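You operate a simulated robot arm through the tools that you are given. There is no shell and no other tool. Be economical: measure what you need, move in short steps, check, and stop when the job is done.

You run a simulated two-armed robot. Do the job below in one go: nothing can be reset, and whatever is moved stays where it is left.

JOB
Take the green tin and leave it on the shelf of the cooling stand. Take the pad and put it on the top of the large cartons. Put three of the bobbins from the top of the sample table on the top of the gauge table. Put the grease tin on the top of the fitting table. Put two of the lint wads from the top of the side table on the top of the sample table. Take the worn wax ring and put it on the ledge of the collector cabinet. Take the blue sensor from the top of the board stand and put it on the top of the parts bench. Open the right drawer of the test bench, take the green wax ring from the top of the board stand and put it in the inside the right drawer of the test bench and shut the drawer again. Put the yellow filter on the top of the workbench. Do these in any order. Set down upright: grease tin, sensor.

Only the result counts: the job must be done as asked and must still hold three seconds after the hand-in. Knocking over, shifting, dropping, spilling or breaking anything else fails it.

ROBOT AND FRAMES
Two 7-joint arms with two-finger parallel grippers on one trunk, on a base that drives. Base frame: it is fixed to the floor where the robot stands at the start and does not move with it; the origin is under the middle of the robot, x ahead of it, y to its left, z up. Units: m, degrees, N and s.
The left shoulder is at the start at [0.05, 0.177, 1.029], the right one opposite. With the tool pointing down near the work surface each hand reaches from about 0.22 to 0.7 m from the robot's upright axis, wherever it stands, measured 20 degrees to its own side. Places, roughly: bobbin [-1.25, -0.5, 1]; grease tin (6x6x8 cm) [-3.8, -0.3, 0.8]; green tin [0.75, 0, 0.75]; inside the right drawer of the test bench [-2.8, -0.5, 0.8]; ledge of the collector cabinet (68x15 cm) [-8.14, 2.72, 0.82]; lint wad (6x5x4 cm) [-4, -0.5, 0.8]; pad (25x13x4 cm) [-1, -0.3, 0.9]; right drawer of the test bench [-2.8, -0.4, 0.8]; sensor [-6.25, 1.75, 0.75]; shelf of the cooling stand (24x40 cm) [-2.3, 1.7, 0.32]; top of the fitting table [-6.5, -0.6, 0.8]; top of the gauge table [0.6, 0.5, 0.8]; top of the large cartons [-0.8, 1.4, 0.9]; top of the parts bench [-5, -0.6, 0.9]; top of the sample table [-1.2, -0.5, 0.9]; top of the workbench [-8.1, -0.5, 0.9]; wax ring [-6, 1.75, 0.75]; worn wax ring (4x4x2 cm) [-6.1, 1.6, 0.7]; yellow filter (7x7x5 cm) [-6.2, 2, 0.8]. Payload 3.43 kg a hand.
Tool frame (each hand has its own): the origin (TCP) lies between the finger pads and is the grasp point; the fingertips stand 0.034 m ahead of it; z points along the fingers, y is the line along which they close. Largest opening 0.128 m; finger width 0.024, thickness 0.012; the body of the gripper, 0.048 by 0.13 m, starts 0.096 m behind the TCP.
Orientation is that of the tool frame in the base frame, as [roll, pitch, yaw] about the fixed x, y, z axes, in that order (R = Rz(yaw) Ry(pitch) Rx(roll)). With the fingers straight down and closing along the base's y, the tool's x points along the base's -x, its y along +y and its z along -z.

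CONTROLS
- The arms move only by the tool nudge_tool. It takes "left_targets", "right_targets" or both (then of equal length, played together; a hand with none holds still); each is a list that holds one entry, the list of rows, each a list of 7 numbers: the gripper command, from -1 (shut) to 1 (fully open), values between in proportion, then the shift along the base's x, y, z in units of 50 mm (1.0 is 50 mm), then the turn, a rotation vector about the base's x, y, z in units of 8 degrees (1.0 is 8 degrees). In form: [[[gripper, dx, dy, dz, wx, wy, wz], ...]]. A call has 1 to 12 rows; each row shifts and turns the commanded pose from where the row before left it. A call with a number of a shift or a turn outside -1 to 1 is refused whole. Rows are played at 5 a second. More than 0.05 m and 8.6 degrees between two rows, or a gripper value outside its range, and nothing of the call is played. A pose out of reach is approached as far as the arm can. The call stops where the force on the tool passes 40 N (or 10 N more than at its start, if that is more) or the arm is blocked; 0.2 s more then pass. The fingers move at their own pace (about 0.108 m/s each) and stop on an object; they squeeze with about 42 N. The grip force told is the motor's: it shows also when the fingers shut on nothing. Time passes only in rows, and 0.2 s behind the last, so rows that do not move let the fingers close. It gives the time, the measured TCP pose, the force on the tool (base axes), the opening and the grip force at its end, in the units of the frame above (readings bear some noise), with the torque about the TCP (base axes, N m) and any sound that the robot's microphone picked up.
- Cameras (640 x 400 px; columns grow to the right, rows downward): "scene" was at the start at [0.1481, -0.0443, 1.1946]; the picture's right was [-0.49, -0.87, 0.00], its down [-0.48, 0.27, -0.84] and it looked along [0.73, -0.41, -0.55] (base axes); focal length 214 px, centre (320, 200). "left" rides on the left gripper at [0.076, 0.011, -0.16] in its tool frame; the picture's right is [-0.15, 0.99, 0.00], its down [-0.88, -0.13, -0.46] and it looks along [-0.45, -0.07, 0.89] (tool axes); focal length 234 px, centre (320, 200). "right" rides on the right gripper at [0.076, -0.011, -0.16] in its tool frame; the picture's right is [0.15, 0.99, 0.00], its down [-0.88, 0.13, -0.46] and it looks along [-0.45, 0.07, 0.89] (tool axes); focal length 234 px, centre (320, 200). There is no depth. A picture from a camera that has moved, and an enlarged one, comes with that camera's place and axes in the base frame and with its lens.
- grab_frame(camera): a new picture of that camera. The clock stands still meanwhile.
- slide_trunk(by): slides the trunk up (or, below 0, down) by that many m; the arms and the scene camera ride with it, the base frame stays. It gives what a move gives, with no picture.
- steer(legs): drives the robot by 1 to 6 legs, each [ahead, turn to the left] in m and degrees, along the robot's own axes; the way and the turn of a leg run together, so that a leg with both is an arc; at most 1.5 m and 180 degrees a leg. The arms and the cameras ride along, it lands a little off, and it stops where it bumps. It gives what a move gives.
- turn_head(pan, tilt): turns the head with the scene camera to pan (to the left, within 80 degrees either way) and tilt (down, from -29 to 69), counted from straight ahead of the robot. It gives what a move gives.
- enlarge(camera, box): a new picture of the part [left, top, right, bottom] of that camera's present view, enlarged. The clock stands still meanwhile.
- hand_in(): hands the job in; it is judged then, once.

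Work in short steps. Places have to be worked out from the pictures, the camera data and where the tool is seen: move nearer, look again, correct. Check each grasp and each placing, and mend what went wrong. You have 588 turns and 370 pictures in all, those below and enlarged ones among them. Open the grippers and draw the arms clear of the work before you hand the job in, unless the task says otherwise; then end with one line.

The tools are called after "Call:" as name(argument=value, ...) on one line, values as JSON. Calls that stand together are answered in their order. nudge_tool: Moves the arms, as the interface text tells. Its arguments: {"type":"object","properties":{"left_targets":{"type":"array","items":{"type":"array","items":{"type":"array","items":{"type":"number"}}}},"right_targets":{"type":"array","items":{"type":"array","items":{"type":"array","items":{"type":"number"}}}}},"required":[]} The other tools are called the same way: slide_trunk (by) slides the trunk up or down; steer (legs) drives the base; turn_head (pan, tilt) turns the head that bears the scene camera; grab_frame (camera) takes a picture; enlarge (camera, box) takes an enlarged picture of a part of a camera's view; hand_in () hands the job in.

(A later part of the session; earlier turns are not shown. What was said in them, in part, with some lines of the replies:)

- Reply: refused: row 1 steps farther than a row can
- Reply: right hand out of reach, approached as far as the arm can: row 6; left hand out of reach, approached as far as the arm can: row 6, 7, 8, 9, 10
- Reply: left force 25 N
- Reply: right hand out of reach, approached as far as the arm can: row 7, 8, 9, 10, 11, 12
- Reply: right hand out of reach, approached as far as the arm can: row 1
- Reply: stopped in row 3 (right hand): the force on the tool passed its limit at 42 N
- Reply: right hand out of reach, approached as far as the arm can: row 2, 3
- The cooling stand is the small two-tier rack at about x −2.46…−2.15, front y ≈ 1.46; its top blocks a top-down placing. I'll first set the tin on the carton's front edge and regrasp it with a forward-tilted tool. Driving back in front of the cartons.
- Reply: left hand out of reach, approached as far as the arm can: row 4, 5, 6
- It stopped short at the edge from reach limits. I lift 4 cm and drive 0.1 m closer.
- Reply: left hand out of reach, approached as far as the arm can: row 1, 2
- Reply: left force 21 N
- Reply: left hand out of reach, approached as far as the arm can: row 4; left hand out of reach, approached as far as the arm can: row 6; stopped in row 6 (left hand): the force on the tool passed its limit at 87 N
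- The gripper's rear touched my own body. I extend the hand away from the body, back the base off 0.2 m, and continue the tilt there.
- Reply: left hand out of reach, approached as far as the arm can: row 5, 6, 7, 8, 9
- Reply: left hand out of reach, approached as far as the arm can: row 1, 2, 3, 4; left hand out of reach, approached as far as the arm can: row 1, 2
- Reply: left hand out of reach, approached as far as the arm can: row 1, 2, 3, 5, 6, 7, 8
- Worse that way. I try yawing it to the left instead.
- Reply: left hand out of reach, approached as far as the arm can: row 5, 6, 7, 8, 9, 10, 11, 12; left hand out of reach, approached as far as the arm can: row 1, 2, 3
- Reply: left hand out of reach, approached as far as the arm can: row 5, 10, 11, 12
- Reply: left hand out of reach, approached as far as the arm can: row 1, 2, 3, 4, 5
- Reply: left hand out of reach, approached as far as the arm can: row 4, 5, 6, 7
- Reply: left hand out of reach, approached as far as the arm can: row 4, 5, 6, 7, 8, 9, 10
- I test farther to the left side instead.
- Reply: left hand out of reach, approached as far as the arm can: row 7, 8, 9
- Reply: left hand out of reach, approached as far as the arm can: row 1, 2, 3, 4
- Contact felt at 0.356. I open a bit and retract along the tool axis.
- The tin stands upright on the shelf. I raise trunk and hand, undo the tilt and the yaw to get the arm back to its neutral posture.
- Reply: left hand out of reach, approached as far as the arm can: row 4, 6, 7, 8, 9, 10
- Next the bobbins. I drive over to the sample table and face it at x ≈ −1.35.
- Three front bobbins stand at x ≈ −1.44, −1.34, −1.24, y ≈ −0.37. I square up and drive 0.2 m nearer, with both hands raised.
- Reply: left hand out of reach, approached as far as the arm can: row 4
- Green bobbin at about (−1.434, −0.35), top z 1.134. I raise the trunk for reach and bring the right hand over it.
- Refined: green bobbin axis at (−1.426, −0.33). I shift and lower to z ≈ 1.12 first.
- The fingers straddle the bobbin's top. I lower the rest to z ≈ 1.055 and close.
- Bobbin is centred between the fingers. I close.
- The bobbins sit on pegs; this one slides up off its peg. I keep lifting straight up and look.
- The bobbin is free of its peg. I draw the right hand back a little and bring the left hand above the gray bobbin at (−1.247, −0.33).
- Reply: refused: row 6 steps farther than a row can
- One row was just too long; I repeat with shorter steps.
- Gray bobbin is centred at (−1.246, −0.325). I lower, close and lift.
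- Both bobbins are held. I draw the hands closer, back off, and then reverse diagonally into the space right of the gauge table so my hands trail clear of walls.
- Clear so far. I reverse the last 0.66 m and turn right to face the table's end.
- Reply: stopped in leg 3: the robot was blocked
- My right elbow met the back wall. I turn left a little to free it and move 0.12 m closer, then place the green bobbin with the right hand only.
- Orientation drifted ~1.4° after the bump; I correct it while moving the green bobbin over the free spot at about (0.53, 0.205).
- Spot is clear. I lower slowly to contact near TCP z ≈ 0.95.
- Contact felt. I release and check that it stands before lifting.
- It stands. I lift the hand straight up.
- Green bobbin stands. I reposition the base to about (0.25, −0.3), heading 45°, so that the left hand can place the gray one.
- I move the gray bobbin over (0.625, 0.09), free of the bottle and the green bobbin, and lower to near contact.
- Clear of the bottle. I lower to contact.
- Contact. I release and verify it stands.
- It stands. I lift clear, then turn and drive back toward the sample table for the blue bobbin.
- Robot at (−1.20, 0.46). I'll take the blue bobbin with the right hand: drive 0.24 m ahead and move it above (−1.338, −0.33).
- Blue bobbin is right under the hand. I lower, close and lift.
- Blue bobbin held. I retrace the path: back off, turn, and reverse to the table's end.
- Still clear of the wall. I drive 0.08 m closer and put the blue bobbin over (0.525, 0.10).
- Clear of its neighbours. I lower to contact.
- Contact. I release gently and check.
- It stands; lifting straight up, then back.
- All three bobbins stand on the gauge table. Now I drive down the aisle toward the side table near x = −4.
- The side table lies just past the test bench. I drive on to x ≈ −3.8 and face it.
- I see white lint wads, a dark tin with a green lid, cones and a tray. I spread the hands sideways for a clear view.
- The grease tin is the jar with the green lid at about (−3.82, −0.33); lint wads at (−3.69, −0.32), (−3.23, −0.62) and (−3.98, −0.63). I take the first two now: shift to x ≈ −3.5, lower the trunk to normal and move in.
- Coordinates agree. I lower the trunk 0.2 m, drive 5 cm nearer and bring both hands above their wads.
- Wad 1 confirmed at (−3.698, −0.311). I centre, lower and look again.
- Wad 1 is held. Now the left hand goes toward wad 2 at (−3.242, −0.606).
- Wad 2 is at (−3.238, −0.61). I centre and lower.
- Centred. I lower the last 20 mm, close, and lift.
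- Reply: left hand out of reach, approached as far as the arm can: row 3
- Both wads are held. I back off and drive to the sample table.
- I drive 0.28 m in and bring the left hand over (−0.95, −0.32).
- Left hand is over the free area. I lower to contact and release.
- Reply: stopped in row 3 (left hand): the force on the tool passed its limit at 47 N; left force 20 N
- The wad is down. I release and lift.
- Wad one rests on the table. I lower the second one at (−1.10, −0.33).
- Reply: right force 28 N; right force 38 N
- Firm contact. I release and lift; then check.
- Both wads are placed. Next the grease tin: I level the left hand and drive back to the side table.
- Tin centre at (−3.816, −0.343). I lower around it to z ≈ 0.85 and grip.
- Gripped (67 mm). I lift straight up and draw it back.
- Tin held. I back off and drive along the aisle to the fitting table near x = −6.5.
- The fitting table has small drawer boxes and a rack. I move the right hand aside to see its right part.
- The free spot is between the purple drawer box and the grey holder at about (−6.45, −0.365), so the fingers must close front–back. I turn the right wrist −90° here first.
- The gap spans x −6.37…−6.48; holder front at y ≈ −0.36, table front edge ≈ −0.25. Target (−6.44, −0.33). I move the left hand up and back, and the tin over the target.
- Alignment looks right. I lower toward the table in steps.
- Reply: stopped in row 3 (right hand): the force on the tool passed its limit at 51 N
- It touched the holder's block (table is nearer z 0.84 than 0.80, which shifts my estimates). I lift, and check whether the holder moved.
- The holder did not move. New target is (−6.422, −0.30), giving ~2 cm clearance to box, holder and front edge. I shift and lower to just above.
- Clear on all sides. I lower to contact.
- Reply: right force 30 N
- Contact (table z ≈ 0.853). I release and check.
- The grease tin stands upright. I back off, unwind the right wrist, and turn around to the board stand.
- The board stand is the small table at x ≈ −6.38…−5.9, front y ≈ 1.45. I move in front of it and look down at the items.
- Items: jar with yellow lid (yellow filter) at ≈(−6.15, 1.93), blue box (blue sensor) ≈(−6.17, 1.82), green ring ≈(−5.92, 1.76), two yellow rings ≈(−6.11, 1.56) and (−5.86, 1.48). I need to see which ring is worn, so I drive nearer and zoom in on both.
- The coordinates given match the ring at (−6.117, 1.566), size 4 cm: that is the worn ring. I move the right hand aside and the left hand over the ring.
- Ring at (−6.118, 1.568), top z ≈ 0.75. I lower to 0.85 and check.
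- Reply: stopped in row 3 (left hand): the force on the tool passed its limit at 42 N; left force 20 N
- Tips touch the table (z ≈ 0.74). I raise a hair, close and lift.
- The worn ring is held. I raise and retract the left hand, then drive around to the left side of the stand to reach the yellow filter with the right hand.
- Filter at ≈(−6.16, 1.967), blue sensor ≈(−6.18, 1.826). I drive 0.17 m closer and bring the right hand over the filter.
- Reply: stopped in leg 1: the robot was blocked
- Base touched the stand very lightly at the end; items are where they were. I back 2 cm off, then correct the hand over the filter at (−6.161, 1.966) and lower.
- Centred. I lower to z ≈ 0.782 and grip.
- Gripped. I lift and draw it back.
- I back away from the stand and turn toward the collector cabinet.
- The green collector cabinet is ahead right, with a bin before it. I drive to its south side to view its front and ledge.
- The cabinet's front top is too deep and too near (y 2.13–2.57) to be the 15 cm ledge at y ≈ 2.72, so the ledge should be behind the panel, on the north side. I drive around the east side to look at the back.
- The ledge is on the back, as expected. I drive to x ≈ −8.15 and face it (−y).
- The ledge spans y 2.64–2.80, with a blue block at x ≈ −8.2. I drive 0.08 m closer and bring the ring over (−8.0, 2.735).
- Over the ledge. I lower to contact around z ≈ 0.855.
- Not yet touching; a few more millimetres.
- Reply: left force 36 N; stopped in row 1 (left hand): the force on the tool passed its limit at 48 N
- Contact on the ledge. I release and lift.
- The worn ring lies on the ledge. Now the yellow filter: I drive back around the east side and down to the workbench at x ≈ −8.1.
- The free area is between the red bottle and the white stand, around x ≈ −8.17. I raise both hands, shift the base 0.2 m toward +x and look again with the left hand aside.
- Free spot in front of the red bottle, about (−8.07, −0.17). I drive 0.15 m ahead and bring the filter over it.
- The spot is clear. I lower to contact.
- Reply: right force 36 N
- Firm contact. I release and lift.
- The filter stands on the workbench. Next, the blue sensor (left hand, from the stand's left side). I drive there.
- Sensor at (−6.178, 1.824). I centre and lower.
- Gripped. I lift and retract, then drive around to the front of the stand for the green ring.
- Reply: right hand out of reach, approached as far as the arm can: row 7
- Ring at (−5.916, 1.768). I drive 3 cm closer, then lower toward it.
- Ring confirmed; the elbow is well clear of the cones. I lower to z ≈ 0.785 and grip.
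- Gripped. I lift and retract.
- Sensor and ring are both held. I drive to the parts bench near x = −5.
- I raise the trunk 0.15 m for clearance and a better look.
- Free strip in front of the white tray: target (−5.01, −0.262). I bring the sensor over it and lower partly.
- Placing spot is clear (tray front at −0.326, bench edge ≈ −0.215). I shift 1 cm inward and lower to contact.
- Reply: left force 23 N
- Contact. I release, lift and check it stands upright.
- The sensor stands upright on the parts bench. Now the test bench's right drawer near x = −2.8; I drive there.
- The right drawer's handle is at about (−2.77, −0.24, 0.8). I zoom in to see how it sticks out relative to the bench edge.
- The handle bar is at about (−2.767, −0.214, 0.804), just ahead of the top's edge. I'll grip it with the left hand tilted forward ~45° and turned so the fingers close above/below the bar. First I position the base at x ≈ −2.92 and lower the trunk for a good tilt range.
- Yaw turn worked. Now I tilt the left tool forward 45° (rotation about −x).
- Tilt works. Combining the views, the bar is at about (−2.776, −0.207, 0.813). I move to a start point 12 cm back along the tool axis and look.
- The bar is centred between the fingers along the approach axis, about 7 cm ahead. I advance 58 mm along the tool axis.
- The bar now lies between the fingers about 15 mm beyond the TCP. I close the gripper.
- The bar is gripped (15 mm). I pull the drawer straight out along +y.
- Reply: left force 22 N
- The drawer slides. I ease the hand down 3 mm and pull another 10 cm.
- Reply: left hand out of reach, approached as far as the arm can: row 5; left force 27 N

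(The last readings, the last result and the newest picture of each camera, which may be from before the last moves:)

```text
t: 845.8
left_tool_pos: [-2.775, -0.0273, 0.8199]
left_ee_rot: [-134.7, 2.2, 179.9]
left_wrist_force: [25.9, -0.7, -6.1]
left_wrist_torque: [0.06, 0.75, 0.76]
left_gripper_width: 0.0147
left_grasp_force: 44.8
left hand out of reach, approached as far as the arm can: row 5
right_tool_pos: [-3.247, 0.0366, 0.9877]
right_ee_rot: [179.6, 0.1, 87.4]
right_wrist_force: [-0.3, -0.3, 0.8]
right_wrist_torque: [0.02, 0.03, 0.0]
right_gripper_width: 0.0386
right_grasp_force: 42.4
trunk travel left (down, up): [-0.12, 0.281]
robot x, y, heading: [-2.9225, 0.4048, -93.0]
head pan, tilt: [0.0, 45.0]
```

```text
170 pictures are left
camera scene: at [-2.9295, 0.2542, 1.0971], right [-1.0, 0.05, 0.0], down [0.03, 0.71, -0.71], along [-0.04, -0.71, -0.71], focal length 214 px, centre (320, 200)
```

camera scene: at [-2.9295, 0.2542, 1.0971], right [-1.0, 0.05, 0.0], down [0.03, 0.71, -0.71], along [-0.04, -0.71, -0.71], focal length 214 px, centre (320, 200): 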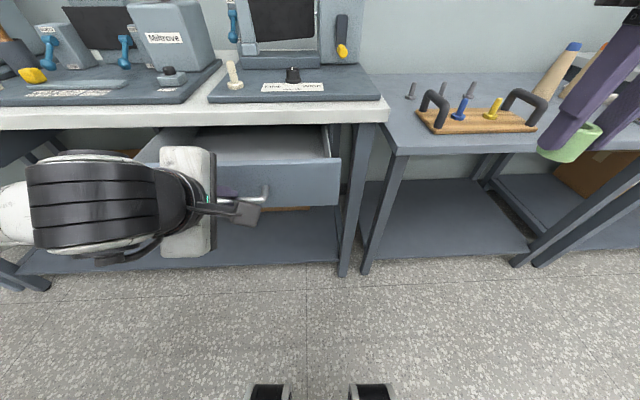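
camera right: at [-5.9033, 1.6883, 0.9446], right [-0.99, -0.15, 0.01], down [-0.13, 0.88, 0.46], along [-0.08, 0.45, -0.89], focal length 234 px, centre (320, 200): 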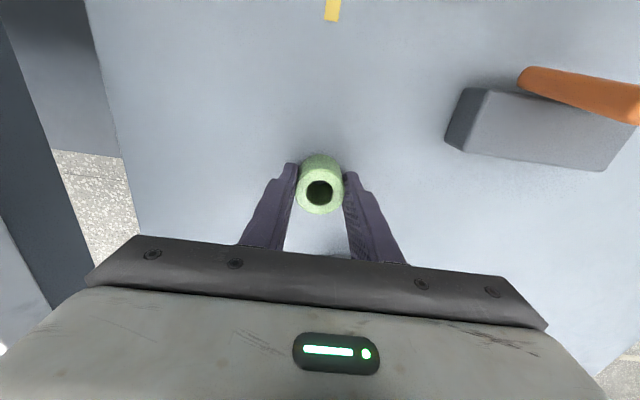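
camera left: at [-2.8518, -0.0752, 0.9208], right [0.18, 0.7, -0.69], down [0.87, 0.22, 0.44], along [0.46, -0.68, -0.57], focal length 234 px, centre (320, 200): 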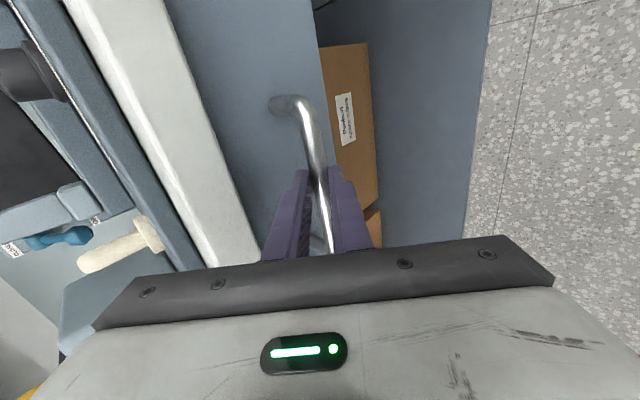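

Opened about 17 cm. I drive back 5 cm to widen it, then release the handle and retract the left hand along its axis.

Call:
steer(legs=[[-0.05, 0]])

Call:
nudge_tool(left_targets=[[[-0.3, 0, 0, 0, 0, 0, 0], [-0.3, 0, 0, 0, 0, 0, 0], [-0.3, 0, 0.35, 0.35, 0, 0, 0], [-0.3, 0, 0.35, 0.4, 0, 0, 0], [-0.3, 0, 0.1, 0.6, 0, 0, 0]]])

Call:
grab_frame(camera="scene")

Call:
grab_frame(camera="left")

```text
t: 846.8
left_tool_pos: [-2.7753, 0.0233, 0.8198]
left_ee_rot: [-134.7, 2.2, 179.5]
left_wrist_force: [18.7, 1.9, -5.4]
left_wrist_torque: [0.09, 0.2, 1.45]
left_gripper_width: 0.0148
left_grasp_force: 45.0
right_tool_pos: [-3.2443, 0.0858, 0.9883]
right_ee_rot: [179.6, 0.1, 87.3]
right_wrist_force: [-1.4, 0.4, -0.3]
right_wrist_torque: [0.03, 0.02, 0.04]
right_gripper_width: 0.0381
right_grasp_force: 41.5
trunk travel left (down, up): [-0.12, 0.281]
robot x, y, heading: [-2.9204, 0.4578, -92.7]
head pan, tilt: [0.0, 45.0]
```

```text
t: 848.0
left_tool_pos: [-2.7873, 0.0467, 0.894]
left_ee_rot: [-134.9, 2.4, 179.5]
left_wrist_force: [0.7, 0.1, -0.4]
left_wrist_torque: [0.0, 0.0, 0.01]
left_gripper_width: 0.0446
left_grasp_force: 0.1
left hand out of reach, approached as far as the arm can: row 3, 4
right_tool_pos: [-3.2459, 0.0865, 0.9879]
right_ee_rot: [179.6, 0.1, 87.3]
right_wrist_force: [-0.3, -0.9, 0.1]
right_wrist_torque: [-0.03, 0.03, 0.01]
right_gripper_width: 0.0383
right_grasp_force: 42.1
trunk travel left (down, up): [-0.12, 0.281]
robot x, y, heading: [-2.925, 0.4535, -92.7]
head pan, tilt: [0.0, 45.0]
```

```text
169 pictures are left
camera scene: at [-2.9294, 0.3042, 1.0971], right [-1.0, 0.05, 0.0], down [0.04, 0.71, -0.71], along [-0.03, -0.71, -0.71], focal length 214 px, centre (320, 200)
```

scene: 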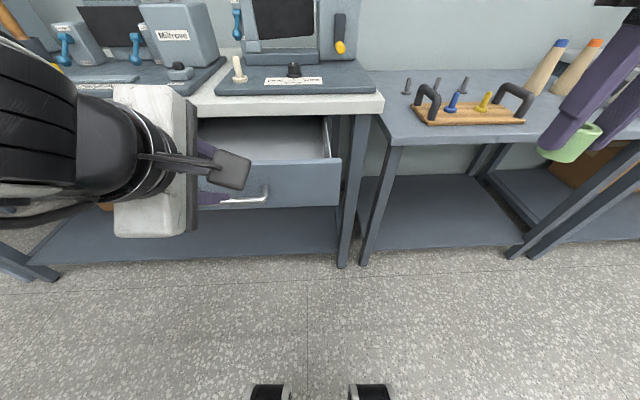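

```text
168 pictures are left
camera left: at [-2.8644, 0.1669, 0.9934], right [0.18, 0.69, -0.7], down [0.87, 0.22, 0.45], along [0.47, -0.68, -0.56], focal length 234 px, centre (320, 200)
```

left: 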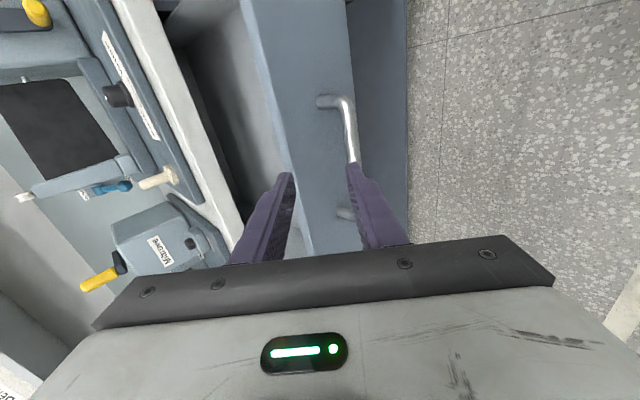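

The hand is free of the bar and the drawer is about 22 cm open. I move the left hand up and aside, then bring the ring over the drawer with the right hand.

Call:
nudge_tool(left_targets=[[[-0.3, 0.3, 0, 0.9, 0, 0, 0], [-0.3, 0.7, 0, 0.6, 0, 0, 0], [-0.3, 0.9, 0, 0, 0, 0, 0], [-0.3, 0.9, 0, 0, 0, 0, 0]]])

Call:
steer(legs=[[0.06, 2]])

Call:
nudge_tool(right_targets=[[[-1, 0.9, -0.3, 0, 0, 0, 0], [-1, 0.9, -0.3, 0, 0, 0, 0], [-1, 0.9, -0.3, 0, 0, 0, 0], [-1, 0.9, -0.4, 0, 0, 0, 0], [-1, 0.9, -0.4, 0, 0, 0, 0], [-1, 0.9, -0.4, 0, 0, 0, 0], [-1, 0.9, -0.5, 0, 0, 0, 0]]])

Call:
grab_frame(camera="right")

Call:
grab_frame(camera="scene")

```text
t: 849.0
left_tool_pos: [-2.6435, 0.0473, 0.9668]
left_ee_rot: [-134.7, 2.3, 179.5]
left_wrist_force: [-1.2, 0.1, -0.6]
left_wrist_torque: [-0.04, 0.0, 0.0]
left_gripper_width: 0.0446
left_grasp_force: 0.3
right_tool_pos: [-3.2455, 0.0864, 0.9877]
right_ee_rot: [179.5, 0.1, 87.3]
right_wrist_force: [-0.5, 0.4, -0.5]
right_wrist_torque: [-0.04, 0.0, 0.01]
right_gripper_width: 0.0384
right_grasp_force: 42.5
trunk travel left (down, up): [-0.12, 0.281]
robot x, y, heading: [-2.9237, 0.4546, -93.1]
head pan, tilt: [0.0, 45.0]
```

```text
t: 849.9
left_tool_pos: [-2.6309, -0.0035, 0.9662]
left_ee_rot: [-134.7, 2.3, -178.4]
left_wrist_force: [0.6, 0.3, -0.2]
left_wrist_torque: [0.03, -0.02, 0.02]
left_gripper_width: 0.0449
left_grasp_force: 0.2
right_tool_pos: [-3.2348, 0.0146, 0.9873]
right_ee_rot: [179.5, 0.1, 89.4]
right_wrist_force: [-0.2, 0.7, -0.8]
right_wrist_torque: [0.0, 0.02, -0.01]
right_gripper_width: 0.0384
right_grasp_force: 41.9
trunk travel left (down, up): [-0.12, 0.281]
robot x, y, heading: [-2.9236, 0.395, -90.5]
head pan, tilt: [0.0, 45.0]
```

```text
refused: row 7 steps farther than a row can; nothing moved
```

```text
167 pictures are left
camera right: at [-3.2456, 0.0909, 1.1463], right [0.99, 0.14, 0.01], down [0.12, -0.88, 0.46], along [0.07, -0.45, -0.89], focal length 234 px, centre (320, 200)
```

right: 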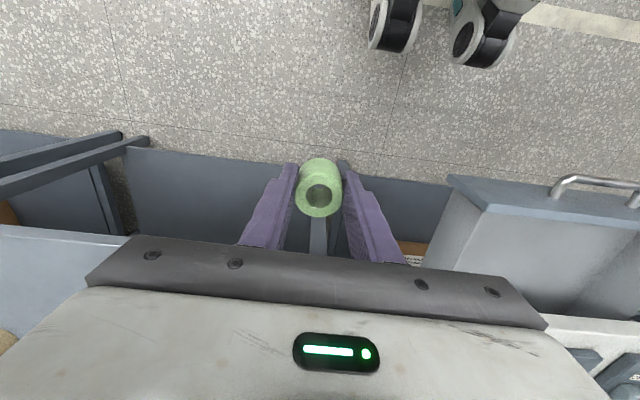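

```text
166 pictures are left
camera scene: at [-2.9258, 0.2436, 1.097], right [-1.0, 0.01, 0.0], down [0.01, 0.71, -0.71], along [-0.01, -0.71, -0.71], focal length 214 px, centre (320, 200)
```

scene: 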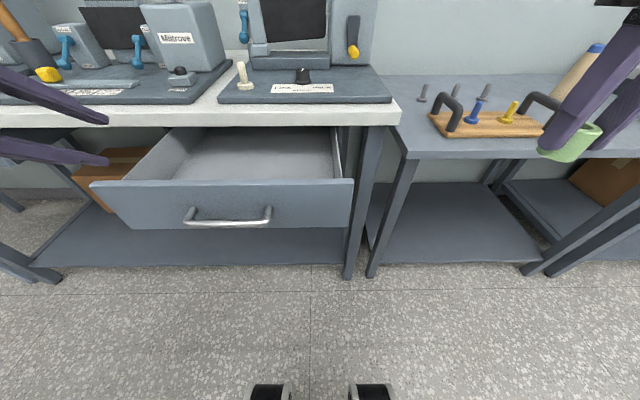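

The drawer is open and empty. I bring the ring over (−2.87, −0.14).

Call:
nudge_tool(right_targets=[[[-1, 0.91, -0.38, 0, 0, 0, 0], [-1, 0.91, -0.38, 0, 0, 0, 0], [-1, 0.91, -0.38, 0, 0, 0, 0], [-1, 0.91, -0.38, 0, 0, 0, 0], [-1, 0.91, -0.38, 0, 0, 0, 0], [-1, 0.91, -0.38, 0, 0, 0, 0], [-1, 0.91, -0.38, 0, 0, 0, 0], [-1, 0.91, -0.38, 0, 0, 0, 0]]])

Call:
grab_frame(camera="right")

Call:
grab_frame(camera="scene")

```text
t: 851.9
left_tool_pos: [-2.6335, -0.0045, 0.9658]
left_ee_rot: [-134.7, 2.2, -178.5]
left_wrist_force: [0.5, -0.3, 0.2]
left_wrist_torque: [0.0, 0.01, -0.02]
left_gripper_width: 0.0448
left_grasp_force: 0.0
right_tool_pos: [-2.9197, -0.1401, 0.9921]
right_ee_rot: [177.4, -0.3, 85.7]
right_wrist_force: [-0.9, 0.3, -0.6]
right_wrist_torque: [-0.02, 0.0, 0.02]
right_gripper_width: 0.0385
right_grasp_force: 42.3
right hand out of reach, approached as far as the arm can: row 8
trunk travel left (down, up): [-0.12, 0.281]
robot x, y, heading: [-2.9243, 0.3944, -90.8]
head pan, tilt: [0.0, 45.0]
stopped in row 8 (right hand): the arm was blocked; the commanded pose is now the measured one
```

```text
165 pictures are left
camera right: at [-2.9316, -0.0636, 1.151], right [1.0, 0.07, 0.04], down [0.04, -0.89, 0.46], along [0.07, -0.45, -0.89], focal length 234 px, centre (320, 200)
```

right: 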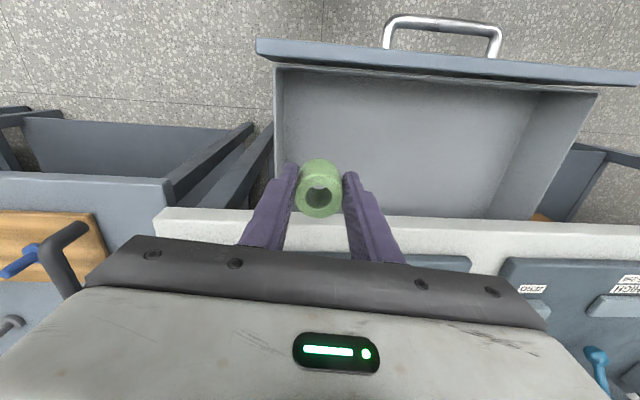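

```text
164 pictures are left
camera scene: at [-2.926, 0.2437, 1.0971], right [-1.0, 0.01, 0.0], down [0.01, 0.71, -0.71], along [-0.01, -0.71, -0.71], focal length 214 px, centre (320, 200)
```

scene: 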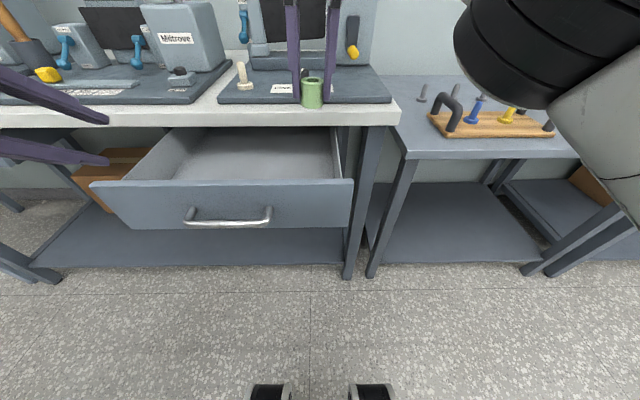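

The right arm met a limit crossing the body. Instead I turn the base 8° left, which carries the ring to x ≈ −2.85, and re-level the tool.

Call:
steer(legs=[[0, 8]])

Call:
nudge_tool(right_targets=[[[-1, 0, 0, 0, -0.06, 0.3, -0.3], [-1, 0, 0, 0, 0, 0, 0]]])

Call:
grab_frame(camera="right")

```text
t: 852.9
left_tool_pos: [-2.5786, 0.0405, 0.9666]
left_ee_rot: [-134.6, 2.2, -170.3]
left_wrist_force: [0.4, -0.5, 0.4]
left_wrist_torque: [-0.02, 0.0, 0.01]
left_gripper_width: 0.0449
left_grasp_force: 0.0
right_tool_pos: [-2.8441, -0.1339, 0.9905]
right_ee_rot: [177.6, -0.4, 93.6]
right_wrist_force: [-0.8, -0.2, 0.3]
right_wrist_torque: [-0.01, 0.03, -0.02]
right_gripper_width: 0.0384
right_grasp_force: 42.1
trunk travel left (down, up): [-0.12, 0.281]
robot x, y, heading: [-2.924, 0.3978, -82.6]
head pan, tilt: [0.0, 45.0]
```

```text
t: 853.5
left_tool_pos: [-2.5803, 0.0405, 0.967]
left_ee_rot: [-134.7, 2.2, -170.4]
left_wrist_force: [0.3, 0.2, -0.5]
left_wrist_torque: [0.02, -0.02, 0.02]
left_gripper_width: 0.0447
left_grasp_force: 0.0
right_tool_pos: [-2.8451, -0.1277, 0.989]
right_ee_rot: [-179.9, -0.1, 91.4]
right_wrist_force: [0.5, 0.5, -0.7]
right_wrist_torque: [0.0, 0.0, -0.02]
right_gripper_width: 0.0384
right_grasp_force: 42.2
right hand out of reach, approached as far as the arm can: row 1
trunk travel left (down, up): [-0.12, 0.281]
robot x, y, heading: [-2.9277, 0.3947, -82.7]
head pan, tilt: [0.0, 45.0]
```

```text
163 pictures are left
camera right: at [-2.858, -0.0523, 1.148], right [0.99, 0.17, 0.0], down [0.15, -0.88, 0.45], along [0.08, -0.45, -0.89], focal length 234 px, centre (320, 200)
```

right: 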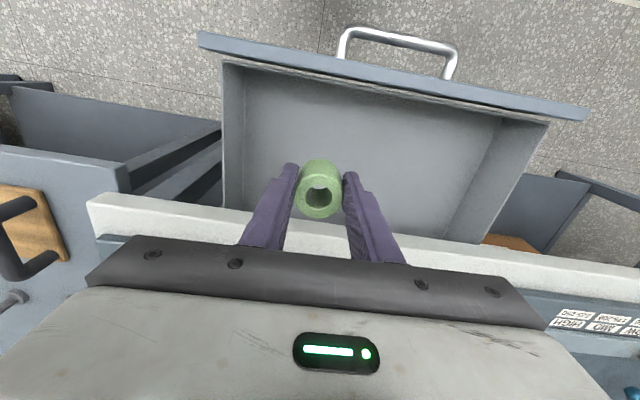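

The ring is centred over the open drawer. I lower it inside.

Call:
nudge_tool(right_targets=[[[-1, 0, 0, -0.9, 0, 0, 0], [-1, 0, 0, -0.9, 0, 0, 0], [-1, 0, 0, -0.8, 0, 0, 0], [-1, 0, 0, -0.3, 0, 0, 0], [-1, 0, 0, 0, 0, 0, 0]]])

Call:
grab_frame(camera="right")

Call:
grab_frame(camera="scene")

```text
t: 854.7
left_tool_pos: [-2.579, 0.0411, 0.9671]
left_ee_rot: [-134.7, 2.4, -170.4]
left_wrist_force: [-0.2, 0.7, -0.5]
left_wrist_torque: [0.02, 0.0, -0.01]
left_gripper_width: 0.0449
left_grasp_force: 0.1
right_tool_pos: [-2.8472, -0.1273, 0.8437]
right_ee_rot: [180.0, -0.2, 91.3]
right_wrist_force: [-0.4, 0.0, 0.1]
right_wrist_torque: [-0.01, 0.02, -0.02]
right_gripper_width: 0.0384
right_grasp_force: 41.3
trunk travel left (down, up): [-0.12, 0.281]
robot x, y, heading: [-2.922, 0.3968, -82.9]
head pan, tilt: [0.0, 45.0]
```

```text
162 pictures are left
camera right: at [-2.8591, -0.0522, 1.0031], right [0.99, 0.17, 0.0], down [0.15, -0.88, 0.45], along [0.08, -0.45, -0.89], focal length 234 px, centre (320, 200)
```

right: 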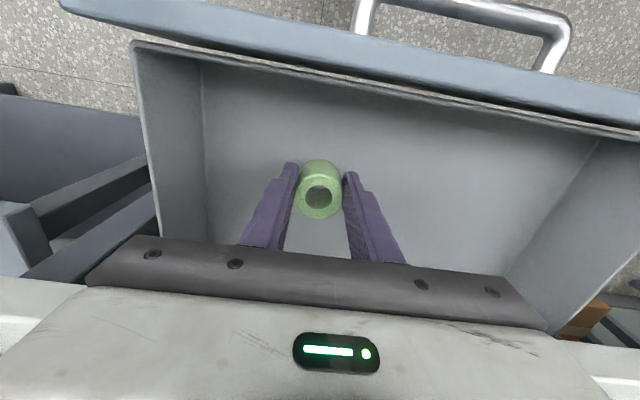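

```text
161 pictures are left
camera scene: at [-2.9049, 0.2449, 1.0971], right [-0.99, -0.13, 0.0], down [-0.09, 0.7, -0.71], along [0.09, -0.7, -0.71], focal length 214 px, centre (320, 200)
```

scene: 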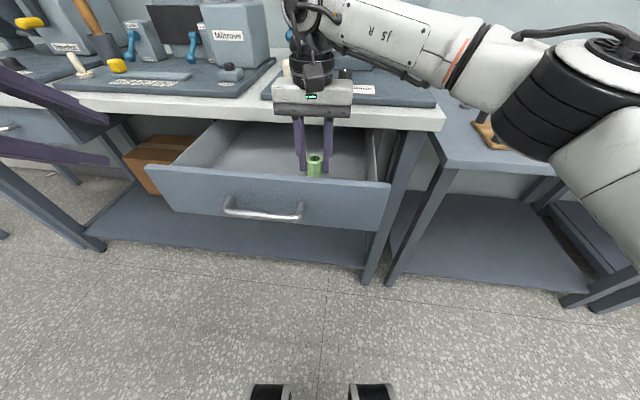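

Call:
nudge_tool(right_targets=[[[-1, 0, 0, -0.2, 0, 0, 0], [-1, 0, 0, -0.2, 0, 0, 0], [-1, 0, 0, 0, 0, 0, 0]]])

Call:
nudge_tool(right_targets=[[[-1, 0, 0, -0.12, 0, 0, 0], [-1, 0, 0, -0.1, 0, 0, 0], [-1, 0, 0, 0, 0, 0, 0]]])

```text
t: 855.5
left_tool_pos: [-2.5788, 0.042, 0.9664]
left_ee_rot: [-134.7, 2.2, -170.4]
left_wrist_force: [0.4, 0.9, -0.2]
left_wrist_torque: [-0.01, 0.03, 0.02]
left_gripper_width: 0.0448
left_grasp_force: 0.1
right_tool_pos: [-2.8446, -0.1257, 0.8234]
right_ee_rot: [-179.9, -0.2, 91.3]
right_wrist_force: [0.6, 0.5, -0.1]
right_wrist_torque: [0.01, 0.01, 0.03]
right_gripper_width: 0.0385
right_grasp_force: 42.1
trunk travel left (down, up): [-0.12, 0.281]
robot x, y, heading: [-2.9286, 0.394, -82.6]
head pan, tilt: [0.0, 45.0]
```

```text
t: 856.3
left_tool_pos: [-2.5792, 0.0406, 0.967]
left_ee_rot: [-134.7, 2.2, -170.4]
left_wrist_force: [-0.2, -1.0, 0.1]
left_wrist_torque: [0.01, -0.01, -0.03]
left_gripper_width: 0.0446
left_grasp_force: 0.1
right_tool_pos: [-2.8452, -0.1276, 0.8134]
right_ee_rot: [-180.0, -0.1, 91.3]
right_wrist_force: [0.3, 0.2, -0.8]
right_wrist_torque: [0.01, -0.01, -0.04]
right_gripper_width: 0.0386
right_grasp_force: 42.2
trunk travel left (down, up): [-0.12, 0.281]
robot x, y, heading: [-2.9227, 0.3954, -82.8]
head pan, tilt: [0.0, 45.0]
```

Call:
nudge_tool(right_targets=[[[-1, 0, 0, -0.1, 0, 0, 0], [-1, 0, 0, -0.1, 0, 0, 0], [-1, 0, 0, 0, 0, 0, 0]]])

Call:
grab_frame(camera="right")

```text
t: 857.1
left_tool_pos: [-2.5788, 0.041, 0.9675]
left_ee_rot: [-134.5, 2.2, -170.3]
left_wrist_force: [-0.3, -0.1, 0.0]
left_wrist_torque: [-0.01, 0.04, 0.01]
left_gripper_width: 0.0445
left_grasp_force: 0.1
right_tool_pos: [-2.8457, -0.1271, 0.8045]
right_ee_rot: [-180.0, 0.0, 91.3]
right_wrist_force: [0.9, -1.1, 3.4]
right_wrist_torque: [-0.12, 0.0, 0.0]
right_gripper_width: 0.0385
right_grasp_force: 42.1
trunk travel left (down, up): [-0.12, 0.281]
robot x, y, heading: [-2.9262, 0.396, -83.0]
head pan, tilt: [0.0, 45.0]
```

```text
160 pictures are left
camera right: at [-2.8583, -0.0522, 0.963], right [0.99, 0.17, 0.0], down [0.15, -0.88, 0.46], along [0.08, -0.45, -0.89], focal length 234 px, centre (320, 200)
```

right: 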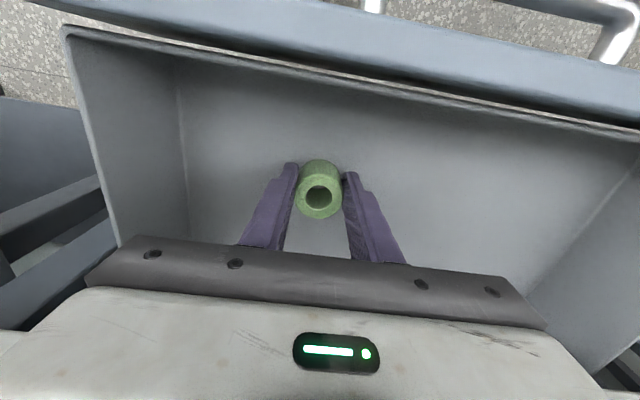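

Contact on the drawer floor. I release and lift straight out.

Call:
nudge_tool(right_targets=[[[-0.1, 0, 0, 0, 0, 0, 0], [-0.1, 0, 0, 0, 0, 0, 0], [-0.1, 0, 0, 0.7, 0, 0, 0], [-0.1, 0, 0, 0.9, 0, 0, 0], [-0.1, 0, 0, 0.9, 0, 0, 0], [-0.1, 0, 0, 0.9, 0, 0, 0], [-0.1, 0, 0, 0.6, 0, 0, 0]]])

Call:
grab_frame(camera="right")

```text
t: 858.7
left_tool_pos: [-2.5799, 0.0417, 0.9659]
left_ee_rot: [-134.7, 2.3, -170.5]
left_wrist_force: [-0.8, 0.2, -0.1]
left_wrist_torque: [0.0, -0.04, 0.01]
left_gripper_width: 0.0446
left_grasp_force: 0.0
right_tool_pos: [-2.86, -0.1304, 1.0082]
right_ee_rot: [178.7, 0.0, 90.1]
right_wrist_force: [-0.4, 0.2, 0.3]
right_wrist_torque: [0.02, -0.09, -0.04]
right_gripper_width: 0.0576
right_grasp_force: 0.2
trunk travel left (down, up): [-0.12, 0.281]
robot x, y, heading: [-2.9268, 0.3992, -82.6]
head pan, tilt: [0.0, 45.0]
```

```text
159 pictures are left
camera right: at [-2.873, -0.0544, 1.1669], right [0.99, 0.15, 0.02], down [0.12, -0.88, 0.46], along [0.09, -0.45, -0.89], focal length 234 px, centre (320, 200)
```

right: 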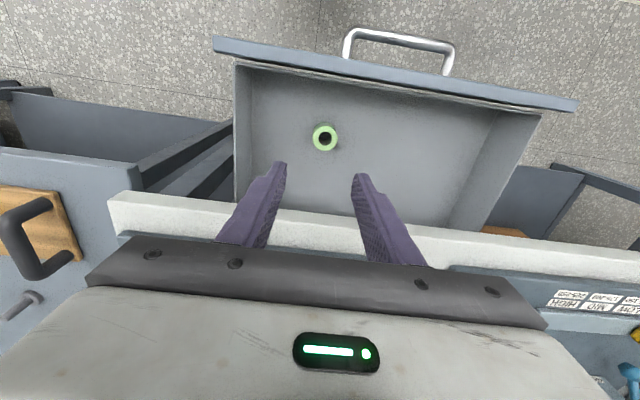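

The ring sits in the drawer. I move the right hand away, turn the base back, and prepare the left hand to re-grip the bar for closing.

Call:
nudge_tool(right_targets=[[[-0.1, -0.8, 0.4, 0.1, 0, 0, 0], [-0.1, -0.9, 0.4, 0, 0, 0, 0], [-0.1, -0.9, 0.4, 0, 0, 0, 0], [-0.1, -0.9, 0.3, 0, 0, 0, 0], [-0.1, -0.9, 0.3, 0, 0, 0, 0], [-0.1, -0.9, 0.3, 0, 0, 0, 0]]])

Call:
steer(legs=[[0, -10], [-0.04, 0]])

Call:
grab_frame(camera="scene")

Call:
grab_frame(camera="left")

```text
t: 860.1
left_tool_pos: [-2.5801, 0.0413, 0.9671]
left_ee_rot: [-134.7, 2.4, -170.4]
left_wrist_force: [-0.4, -0.1, -0.9]
left_wrist_torque: [0.01, -0.02, -0.05]
left_gripper_width: 0.0447
left_grasp_force: 0.0
right_tool_pos: [-3.1098, -0.0237, 1.0078]
right_ee_rot: [179.9, -0.1, 91.2]
right_wrist_force: [0.5, -0.9, -0.2]
right_wrist_torque: [0.0, -0.01, 0.03]
right_gripper_width: 0.0575
right_grasp_force: 0.0
trunk travel left (down, up): [-0.12, 0.281]
robot x, y, heading: [-2.9227, 0.3956, -82.6]
head pan, tilt: [0.0, 45.0]
```

```text
t: 861.7
left_tool_pos: [-2.6435, 0.027, 0.9672]
left_ee_rot: [-134.7, 2.3, 179.7]
left_wrist_force: [-0.5, 0.6, 0.5]
left_wrist_torque: [0.05, 0.0, 0.0]
left_gripper_width: 0.0447
left_grasp_force: 0.1
right_tool_pos: [-3.1768, 0.0554, 1.0079]
right_ee_rot: [-180.0, -0.1, 81.3]
right_wrist_force: [0.0, 0.0, 0.0]
right_wrist_torque: [0.02, -0.03, -0.01]
right_gripper_width: 0.0577
right_grasp_force: 0.1
trunk travel left (down, up): [-0.12, 0.281]
robot x, y, heading: [-2.92, 0.4329, -92.6]
head pan, tilt: [0.0, 45.0]
```

```text
158 pictures are left
camera scene: at [-2.9291, 0.2838, 1.0971], right [-1.0, 0.05, 0.0], down [0.03, 0.71, -0.71], along [-0.03, -0.71, -0.71], focal length 214 px, centre (320, 200)
```

scene: 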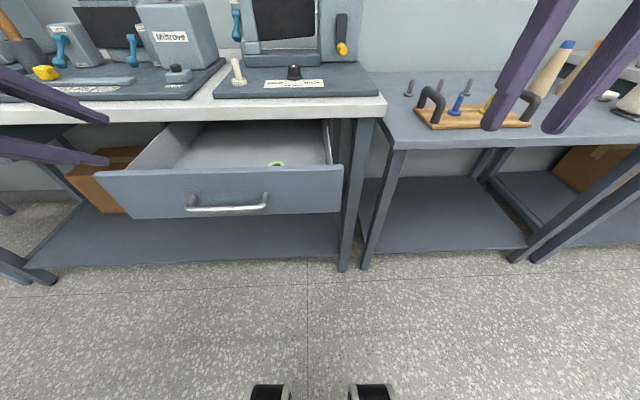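

```text
157 pictures are left
camera left: at [-2.7226, 0.1466, 1.0668], right [0.18, 0.69, -0.7], down [0.86, 0.23, 0.45], along [0.47, -0.68, -0.56], focal length 234 px, centre (320, 200)
```

left: 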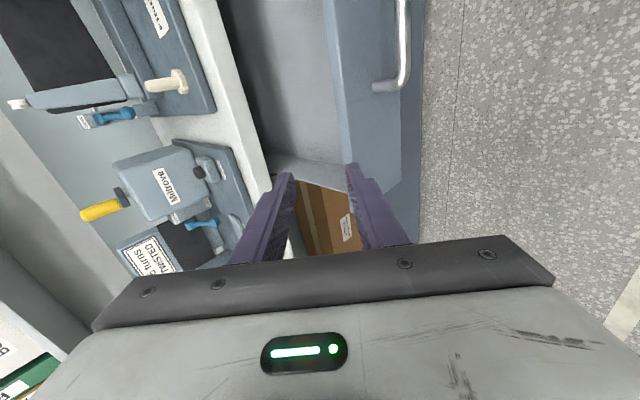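

The ring is visible in the drawer. I back off 0.12 m and line the left hand up with the bar (now at about (−2.776, 0.012, 0.813)).

Call:
steer(legs=[[-0.12, 0]])

Call:
nudge_tool(left_targets=[[[-0.3, -0.6, 0, 0, 0, 0, 0], [-0.3, -0.7, 0, -0.3, 0, 0, 0], [-0.3, -0.7, -0.4, -0.4, 0, 0, 0], [-0.3, -0.7, -0.5, -0.4, 0, 0, 0]]])

Call:
grab_frame(camera="left")

```text
t: 863.0
left_tool_pos: [-2.6385, 0.1483, 0.9666]
left_ee_rot: [-134.7, 2.3, 179.7]
left_wrist_force: [0.1, -0.5, -0.2]
left_wrist_torque: [0.0, -0.02, -0.02]
left_gripper_width: 0.0449
left_grasp_force: 0.0
right_tool_pos: [-3.1715, 0.1752, 1.007]
right_ee_rot: [180.0, -0.1, 81.4]
right_wrist_force: [-0.1, 0.2, -0.6]
right_wrist_torque: [0.01, -0.02, -0.02]
right_gripper_width: 0.0577
right_grasp_force: 0.0
trunk travel left (down, up): [-0.12, 0.281]
robot x, y, heading: [-2.9192, 0.5572, -92.6]
head pan, tilt: [0.0, 45.0]
```

```text
t: 864.0
left_tool_pos: [-2.7745, 0.1033, 0.9115]
left_ee_rot: [-134.7, 2.2, 179.7]
left_wrist_force: [0.0, 0.7, 0.1]
left_wrist_torque: [-0.02, 0.04, 0.01]
left_gripper_width: 0.0446
left_grasp_force: 0.2
right_tool_pos: [-3.1714, 0.1761, 1.0077]
right_ee_rot: [-180.0, -0.1, 81.5]
right_wrist_force: [0.4, 0.0, 0.7]
right_wrist_torque: [0.0, -0.02, 0.0]
right_gripper_width: 0.0578
right_grasp_force: 0.0
trunk travel left (down, up): [-0.12, 0.281]
robot x, y, heading: [-2.9185, 0.5545, -92.6]
head pan, tilt: [0.0, 45.0]
```

```text
156 pictures are left
camera left: at [-2.8538, 0.2227, 1.0121], right [0.18, 0.69, -0.7], down [0.86, 0.23, 0.45], along [0.47, -0.68, -0.56], focal length 234 px, centre (320, 200)
```

left: 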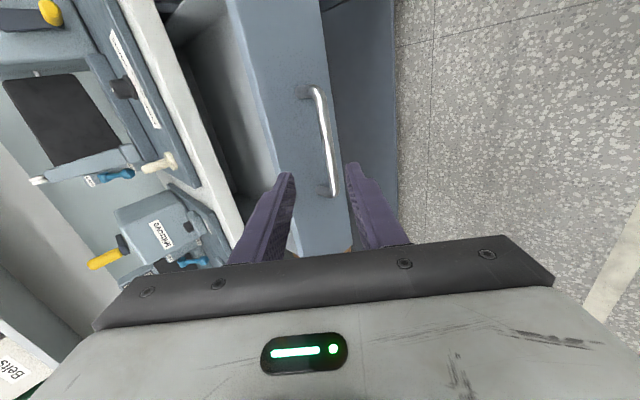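

The bar is on the tool axis, ~12–13 cm ahead. I advance 8 cm with a small correction and look.

Call:
nudge_tool(left_targets=[[[-0.3, 0, -0.3, -0.45, 0, 0, 0], [-0.3, 0, -0.37, -0.37, 0, 0, 0], [-0.3, 0, -0.37, -0.37, 0, 0, 0]]])

Call:
grab_frame(camera="left")

Call:
grab_frame(camera="scene")

```text
t: 864.8
left_tool_pos: [-2.7724, 0.0516, 0.855]
left_ee_rot: [-134.8, 2.2, 179.7]
left_wrist_force: [-0.4, 0.9, 0.4]
left_wrist_torque: [0.02, -0.02, 0.0]
left_gripper_width: 0.0449
left_grasp_force: 0.0
right_tool_pos: [-3.1718, 0.1757, 1.007]
right_ee_rot: [-179.9, 0.0, 81.3]
right_wrist_force: [0.1, -0.6, 1.0]
right_wrist_torque: [0.0, 0.0, 0.01]
right_gripper_width: 0.0578
right_grasp_force: 0.2
trunk travel left (down, up): [-0.12, 0.281]
robot x, y, heading: [-2.9164, 0.5553, -92.5]
head pan, tilt: [0.0, 45.0]
```

```text
155 pictures are left
camera left: at [-2.8517, 0.1711, 0.954], right [0.18, 0.69, -0.7], down [0.87, 0.23, 0.45], along [0.47, -0.68, -0.56], focal length 234 px, centre (320, 200)
```

left: 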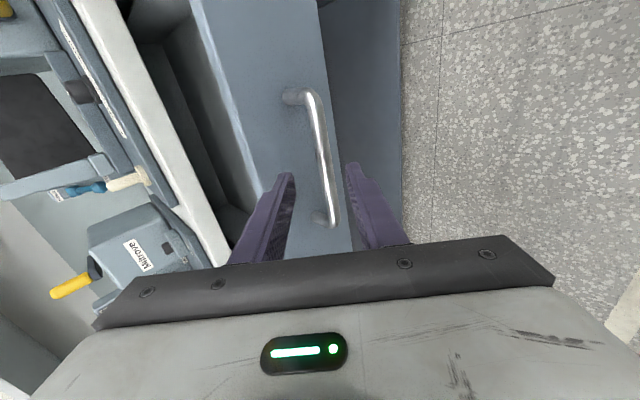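

```text
154 pictures are left
camera scene: at [-2.9234, 0.4047, 1.0971], right [-1.0, 0.05, 0.0], down [0.03, 0.71, -0.71], along [-0.03, -0.71, -0.71], focal length 214 px, centre (320, 200)
```

scene: 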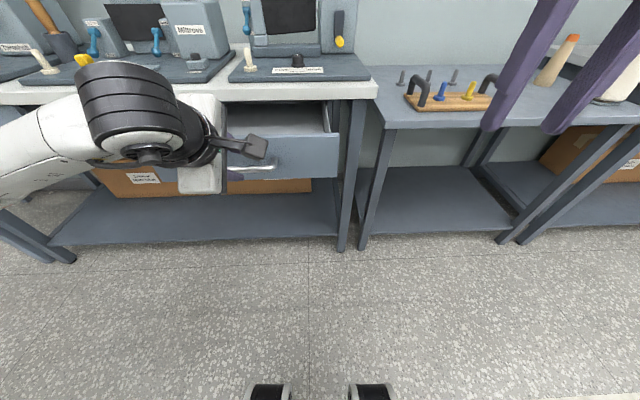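

Call:
nudge_tool(left_targets=[[[-0.3, 0, -0.3, -0.31, 0, 0, 0], [-0.3, 0, -0.32, -0.33, 0, 0, 0], [-1, 0, 0, 0, 0, 0, 0], [-1, 0, 0, 0, 0, 0, 0], [-1, 0, 0, 0, 0, 0, 0]]])

Call:
grab_frame(camera="left")

```text
t: 866.0
left_tool_pos: [-2.7727, 0.0207, 0.8196]
left_ee_rot: [-135.1, 2.4, 179.7]
left_wrist_force: [-1.5, 1.1, -14.8]
left_wrist_torque: [0.27, 0.61, 1.09]
left_gripper_width: 0.0148
left_grasp_force: 44.7
right_tool_pos: [-3.1695, 0.1762, 1.0059]
right_ee_rot: [-179.9, -0.3, 81.4]
right_wrist_force: [0.3, -0.4, -1.0]
right_wrist_torque: [0.0, 0.01, 0.0]
right_gripper_width: 0.0577
right_grasp_force: 0.0
trunk travel left (down, up): [-0.12, 0.281]
robot x, y, heading: [-2.9167, 0.5578, -92.5]
head pan, tilt: [0.0, 45.0]
```

```text
153 pictures are left
camera left: at [-2.8517, 0.1387, 0.9197], right [0.18, 0.7, -0.69], down [0.86, 0.23, 0.45], along [0.47, -0.68, -0.57], focal length 234 px, centre (320, 200)
```

left: 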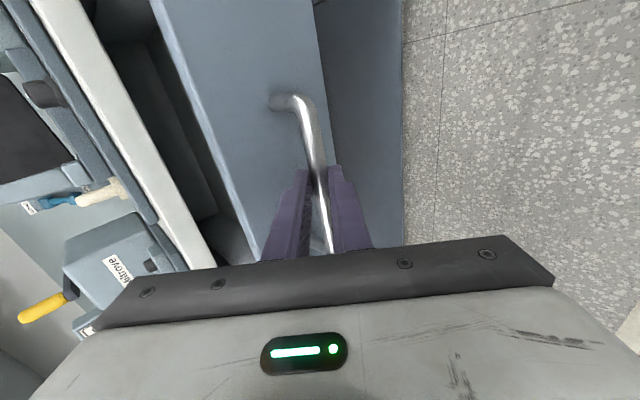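

Re-gripped. I push the drawer in: first with the arm, then with the base.

Call:
nudge_tool(left_targets=[[[-1, 0, -0.3, -0.03, 0, 0, 0], [-1, 0, -0.4, 0, 0, 0, 0], [-1, 0, -0.4, 0, 0, 0, 0], [-1, 0, -0.4, 0, 0, 0, 0]]])

Call:
steer(legs=[[0.12, 0]])

Call:
grab_frame(camera="scene")

```text
t: 867.0
left_tool_pos: [-2.7723, -0.0557, 0.8196]
left_ee_rot: [-134.8, 2.2, 179.6]
left_wrist_force: [1.0, -0.6, -12.4]
left_wrist_torque: [0.14, 1.24, 0.41]
left_gripper_width: 0.0148
left_grasp_force: 44.9
right_tool_pos: [-3.1701, 0.174, 1.0073]
right_ee_rot: [-179.9, -0.2, 81.4]
right_wrist_force: [0.1, -0.4, -0.6]
right_wrist_torque: [0.0, 0.05, 0.0]
right_gripper_width: 0.0577
right_grasp_force: 0.1
trunk travel left (down, up): [-0.12, 0.281]
robot x, y, heading: [-2.9201, 0.5536, -92.8]
head pan, tilt: [0.0, 45.0]
```

```text
t: 868.2
left_tool_pos: [-2.772, -0.1771, 0.8189]
left_ee_rot: [-134.7, 2.4, -179.6]
left_wrist_force: [23.5, -1.8, -6.9]
left_wrist_torque: [0.02, 0.78, 0.76]
left_gripper_width: 0.0146
left_grasp_force: 44.7
right_tool_pos: [-3.1741, 0.0544, 1.007]
right_ee_rot: [-179.7, -0.2, 81.5]
right_wrist_force: [-0.6, -0.2, -0.3]
right_wrist_torque: [0.0, -0.03, 0.02]
right_gripper_width: 0.0575
right_grasp_force: 0.0
trunk travel left (down, up): [-0.12, 0.281]
robot x, y, heading: [-2.9205, 0.4347, -92.6]
head pan, tilt: [0.0, 45.0]
```

```text
152 pictures are left
camera scene: at [-2.9268, 0.2831, 1.097], right [-1.0, 0.04, 0.0], down [0.03, 0.71, -0.71], along [-0.03, -0.71, -0.71], focal length 214 px, centre (320, 200)
```

scene: 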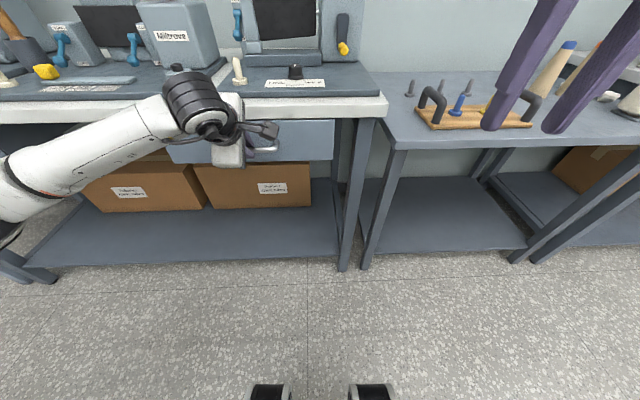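

About 18 mm remain. I push with small steps until the drawer stops.

Call:
nudge_tool(left_targets=[[[-1, 0, -0.2, 0, 0, 0, 0], [-1, 0, -0.16, 0, 0, 0, 0], [-1, 0, -0.1, 0, 0, 0, 0], [-1, 0, -0.1, 0, 0, 0, 0]]])

```text
t: 869.2
left_tool_pos: [-2.7728, -0.1962, 0.8191]
left_ee_rot: [-135.5, 2.5, -179.4]
left_wrist_force: [3.1, 15.0, 6.6]
left_wrist_torque: [0.29, 0.95, 0.83]
left_gripper_width: 0.0145
left_grasp_force: 44.5
right_tool_pos: [-3.1746, 0.0572, 1.0078]
right_ee_rot: [180.0, 0.0, 81.7]
right_wrist_force: [-0.9, -0.3, 0.0]
right_wrist_torque: [0.03, 0.01, -0.02]
right_gripper_width: 0.0576
right_grasp_force: 0.1
trunk travel left (down, up): [-0.12, 0.281]
robot x, y, heading: [-2.9202, 0.4336, -92.3]
head pan, tilt: [0.0, 45.0]
stopped in row 4 (left hand): the force on the tool passed its limit at 46 N (the readings are from after the stop); the commanded pose is now the measured one
```

It reached its closed position (same as before opening). I release the bar and retract along the tool axis.

Call:
nudge_tool(left_targets=[[[-0.3, 0, 0, 0, 0, 0, 0], [-0.3, 0, 0, 0, 0, 0, 0], [-0.3, 0, 0.35, 0.35, 0, 0, 0], [-0.3, 0, 0.5, 0.5, 0, 0, 0], [-0.3, 0, 0.6, 0.5, 0, 0, 0], [-0.3, 0, 0.6, 0.5, 0, 0, 0]]])

Call:
steer(legs=[[-0.25, 0]])

Call:
grab_frame(camera="scene")

```text
t: 870.6
left_tool_pos: [-2.7714, -0.0966, 0.9086]
left_ee_rot: [-135.7, 2.6, -179.6]
left_wrist_force: [-0.2, 0.2, 0.0]
left_wrist_torque: [-0.01, -0.01, 0.03]
left_gripper_width: 0.0451
left_grasp_force: 0.0
right_tool_pos: [-3.1756, 0.0539, 1.0068]
right_ee_rot: [-180.0, -0.1, 81.5]
right_wrist_force: [0.5, -0.3, 0.0]
right_wrist_torque: [0.01, -0.02, 0.05]
right_gripper_width: 0.0578
right_grasp_force: 0.0
trunk travel left (down, up): [-0.12, 0.281]
robot x, y, heading: [-2.9227, 0.4344, -92.1]
head pan, tilt: [0.0, 45.0]
```

```text
t: 872.4
left_tool_pos: [-2.7611, 0.1529, 0.9099]
left_ee_rot: [-135.5, 2.7, -179.6]
left_wrist_force: [0.0, 1.2, -0.2]
left_wrist_torque: [0.01, -0.03, 0.02]
left_gripper_width: 0.0448
left_grasp_force: 0.1
right_tool_pos: [-3.1648, 0.3042, 1.0072]
right_ee_rot: [180.0, -0.1, 81.5]
right_wrist_force: [0.3, 0.1, 0.5]
right_wrist_torque: [-0.01, 0.02, 0.01]
right_gripper_width: 0.0576
right_grasp_force: 0.2
trunk travel left (down, up): [-0.12, 0.281]
robot x, y, heading: [-2.9125, 0.6824, -92.4]
head pan, tilt: [0.0, 45.0]
```

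```text
151 pictures are left
camera scene: at [-2.9175, 0.5335, 1.0971], right [-1.0, 0.04, 0.0], down [0.03, 0.71, -0.71], along [-0.03, -0.71, -0.71], focal length 214 px, centre (320, 200)
```

scene: 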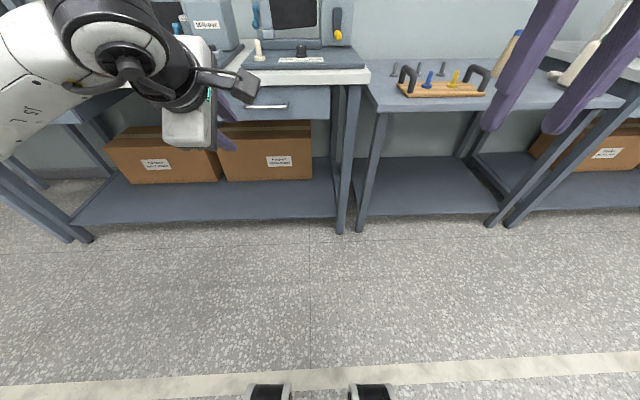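

The drawer is shut with the ring inside. All tasks are done; I open both grippers clear of everything and take one last look at the bench.

Call:
nudge_tool(left_targets=[[[1, 0, 0.5, 0.3, 0, 0, 0], [1, 0, 0, 0, 0, 0, 0], [1, 0, 0, 0, 0, 0, 0]]], right_targets=[[[1, 0, 0, 0, 0, 0, 0], [1, 0, 0, 0, 0, 0, 0], [1, 0, 0, 0, 0, 0, 0]]])

Call:
steer(legs=[[0, 92], [1.5, 0], [0.7, 0]])

Call:
turn_head(pan=-10, tilt=25)

Call:
grab_frame(camera="scene")

```text
t: 873.2
left_tool_pos: [-2.7598, 0.1786, 0.9229]
left_ee_rot: [-135.5, 2.7, -179.5]
left_wrist_force: [-0.8, -0.3, -0.7]
left_wrist_torque: [-0.05, -0.02, -0.01]
left_gripper_width: 0.1281
left_grasp_force: 0.0
right_tool_pos: [-3.165, 0.3039, 1.0081]
right_ee_rot: [-180.0, -0.1, 81.5]
right_wrist_force: [0.5, 0.4, 0.0]
right_wrist_torque: [0.02, -0.01, 0.01]
right_gripper_width: 0.128
right_grasp_force: 0.1
trunk travel left (down, up): [-0.12, 0.281]
robot x, y, heading: [-2.9124, 0.6832, -92.0]
head pan, tilt: [0.0, 45.0]
```

```text
t: 887.9
left_tool_pos: [-0.2274, 0.8384, 0.9226]
left_ee_rot: [-135.6, 2.7, -87.0]
left_wrist_force: [-1.2, 0.1, -0.1]
left_wrist_torque: [-0.01, 0.0, 0.01]
left_gripper_width: 0.1278
left_grasp_force: 0.1
right_tool_pos: [-0.3326, 0.4292, 1.0065]
right_ee_rot: [179.8, -0.1, 174.3]
right_wrist_force: [0.4, 0.2, -0.5]
right_wrist_torque: [0.0, 0.0, 0.01]
right_gripper_width: 0.1279
right_grasp_force: 0.1
trunk travel left (down, up): [-0.12, 0.281]
robot x, y, heading: [-0.7206, 0.6659, 0.2]
head pan, tilt: [0.0, 45.0]
```

```text
t: 888.7
left_tool_pos: [-0.2274, 0.8382, 0.9233]
left_ee_rot: [-135.6, 2.7, -86.9]
left_wrist_force: [0.5, 0.4, -0.4]
left_wrist_torque: [-0.02, -0.01, -0.01]
left_gripper_width: 0.1279
left_grasp_force: 0.0
right_tool_pos: [-0.3327, 0.4286, 1.0073]
right_ee_rot: [179.9, -0.2, 174.3]
right_wrist_force: [-0.7, -0.4, -0.5]
right_wrist_torque: [0.03, 0.0, 0.02]
right_gripper_width: 0.1281
right_grasp_force: 0.0
trunk travel left (down, up): [-0.12, 0.281]
robot x, y, heading: [-0.7252, 0.6638, 0.3]
head pan, tilt: [-10.0, 25.0]
```

```text
150 pictures are left
camera scene: at [-0.5634, 0.6475, 1.1276], right [-0.17, -0.99, 0.0], down [-0.42, 0.07, -0.91], along [0.89, -0.15, -0.42], focal length 214 px, centre (320, 200)
```

scene: 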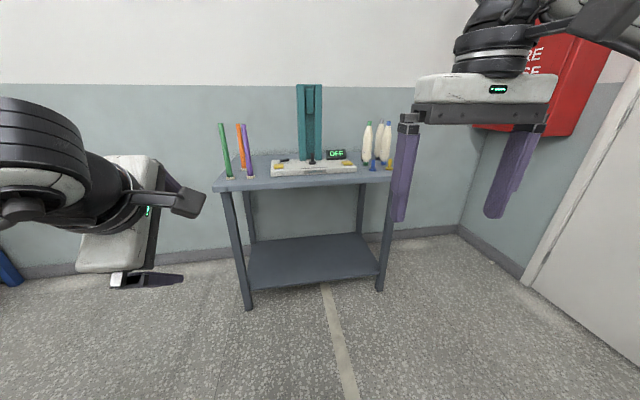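

The three bobbins still stand on the gauge table, and both grippers are open and clear. I hand the job in.

Call:
hand_in()

```text
The job is handed in.
```

All nine tasks are done and the job is handed in. The grease tin and the sensor were set down upright, and the three bobbins were still standing at a last look. My right elbow touched the back wall once, the base lightly touched the board stand, and the grease tin pressed on the grey holder before I re-placed it; I saw nothing moved or knocked over.
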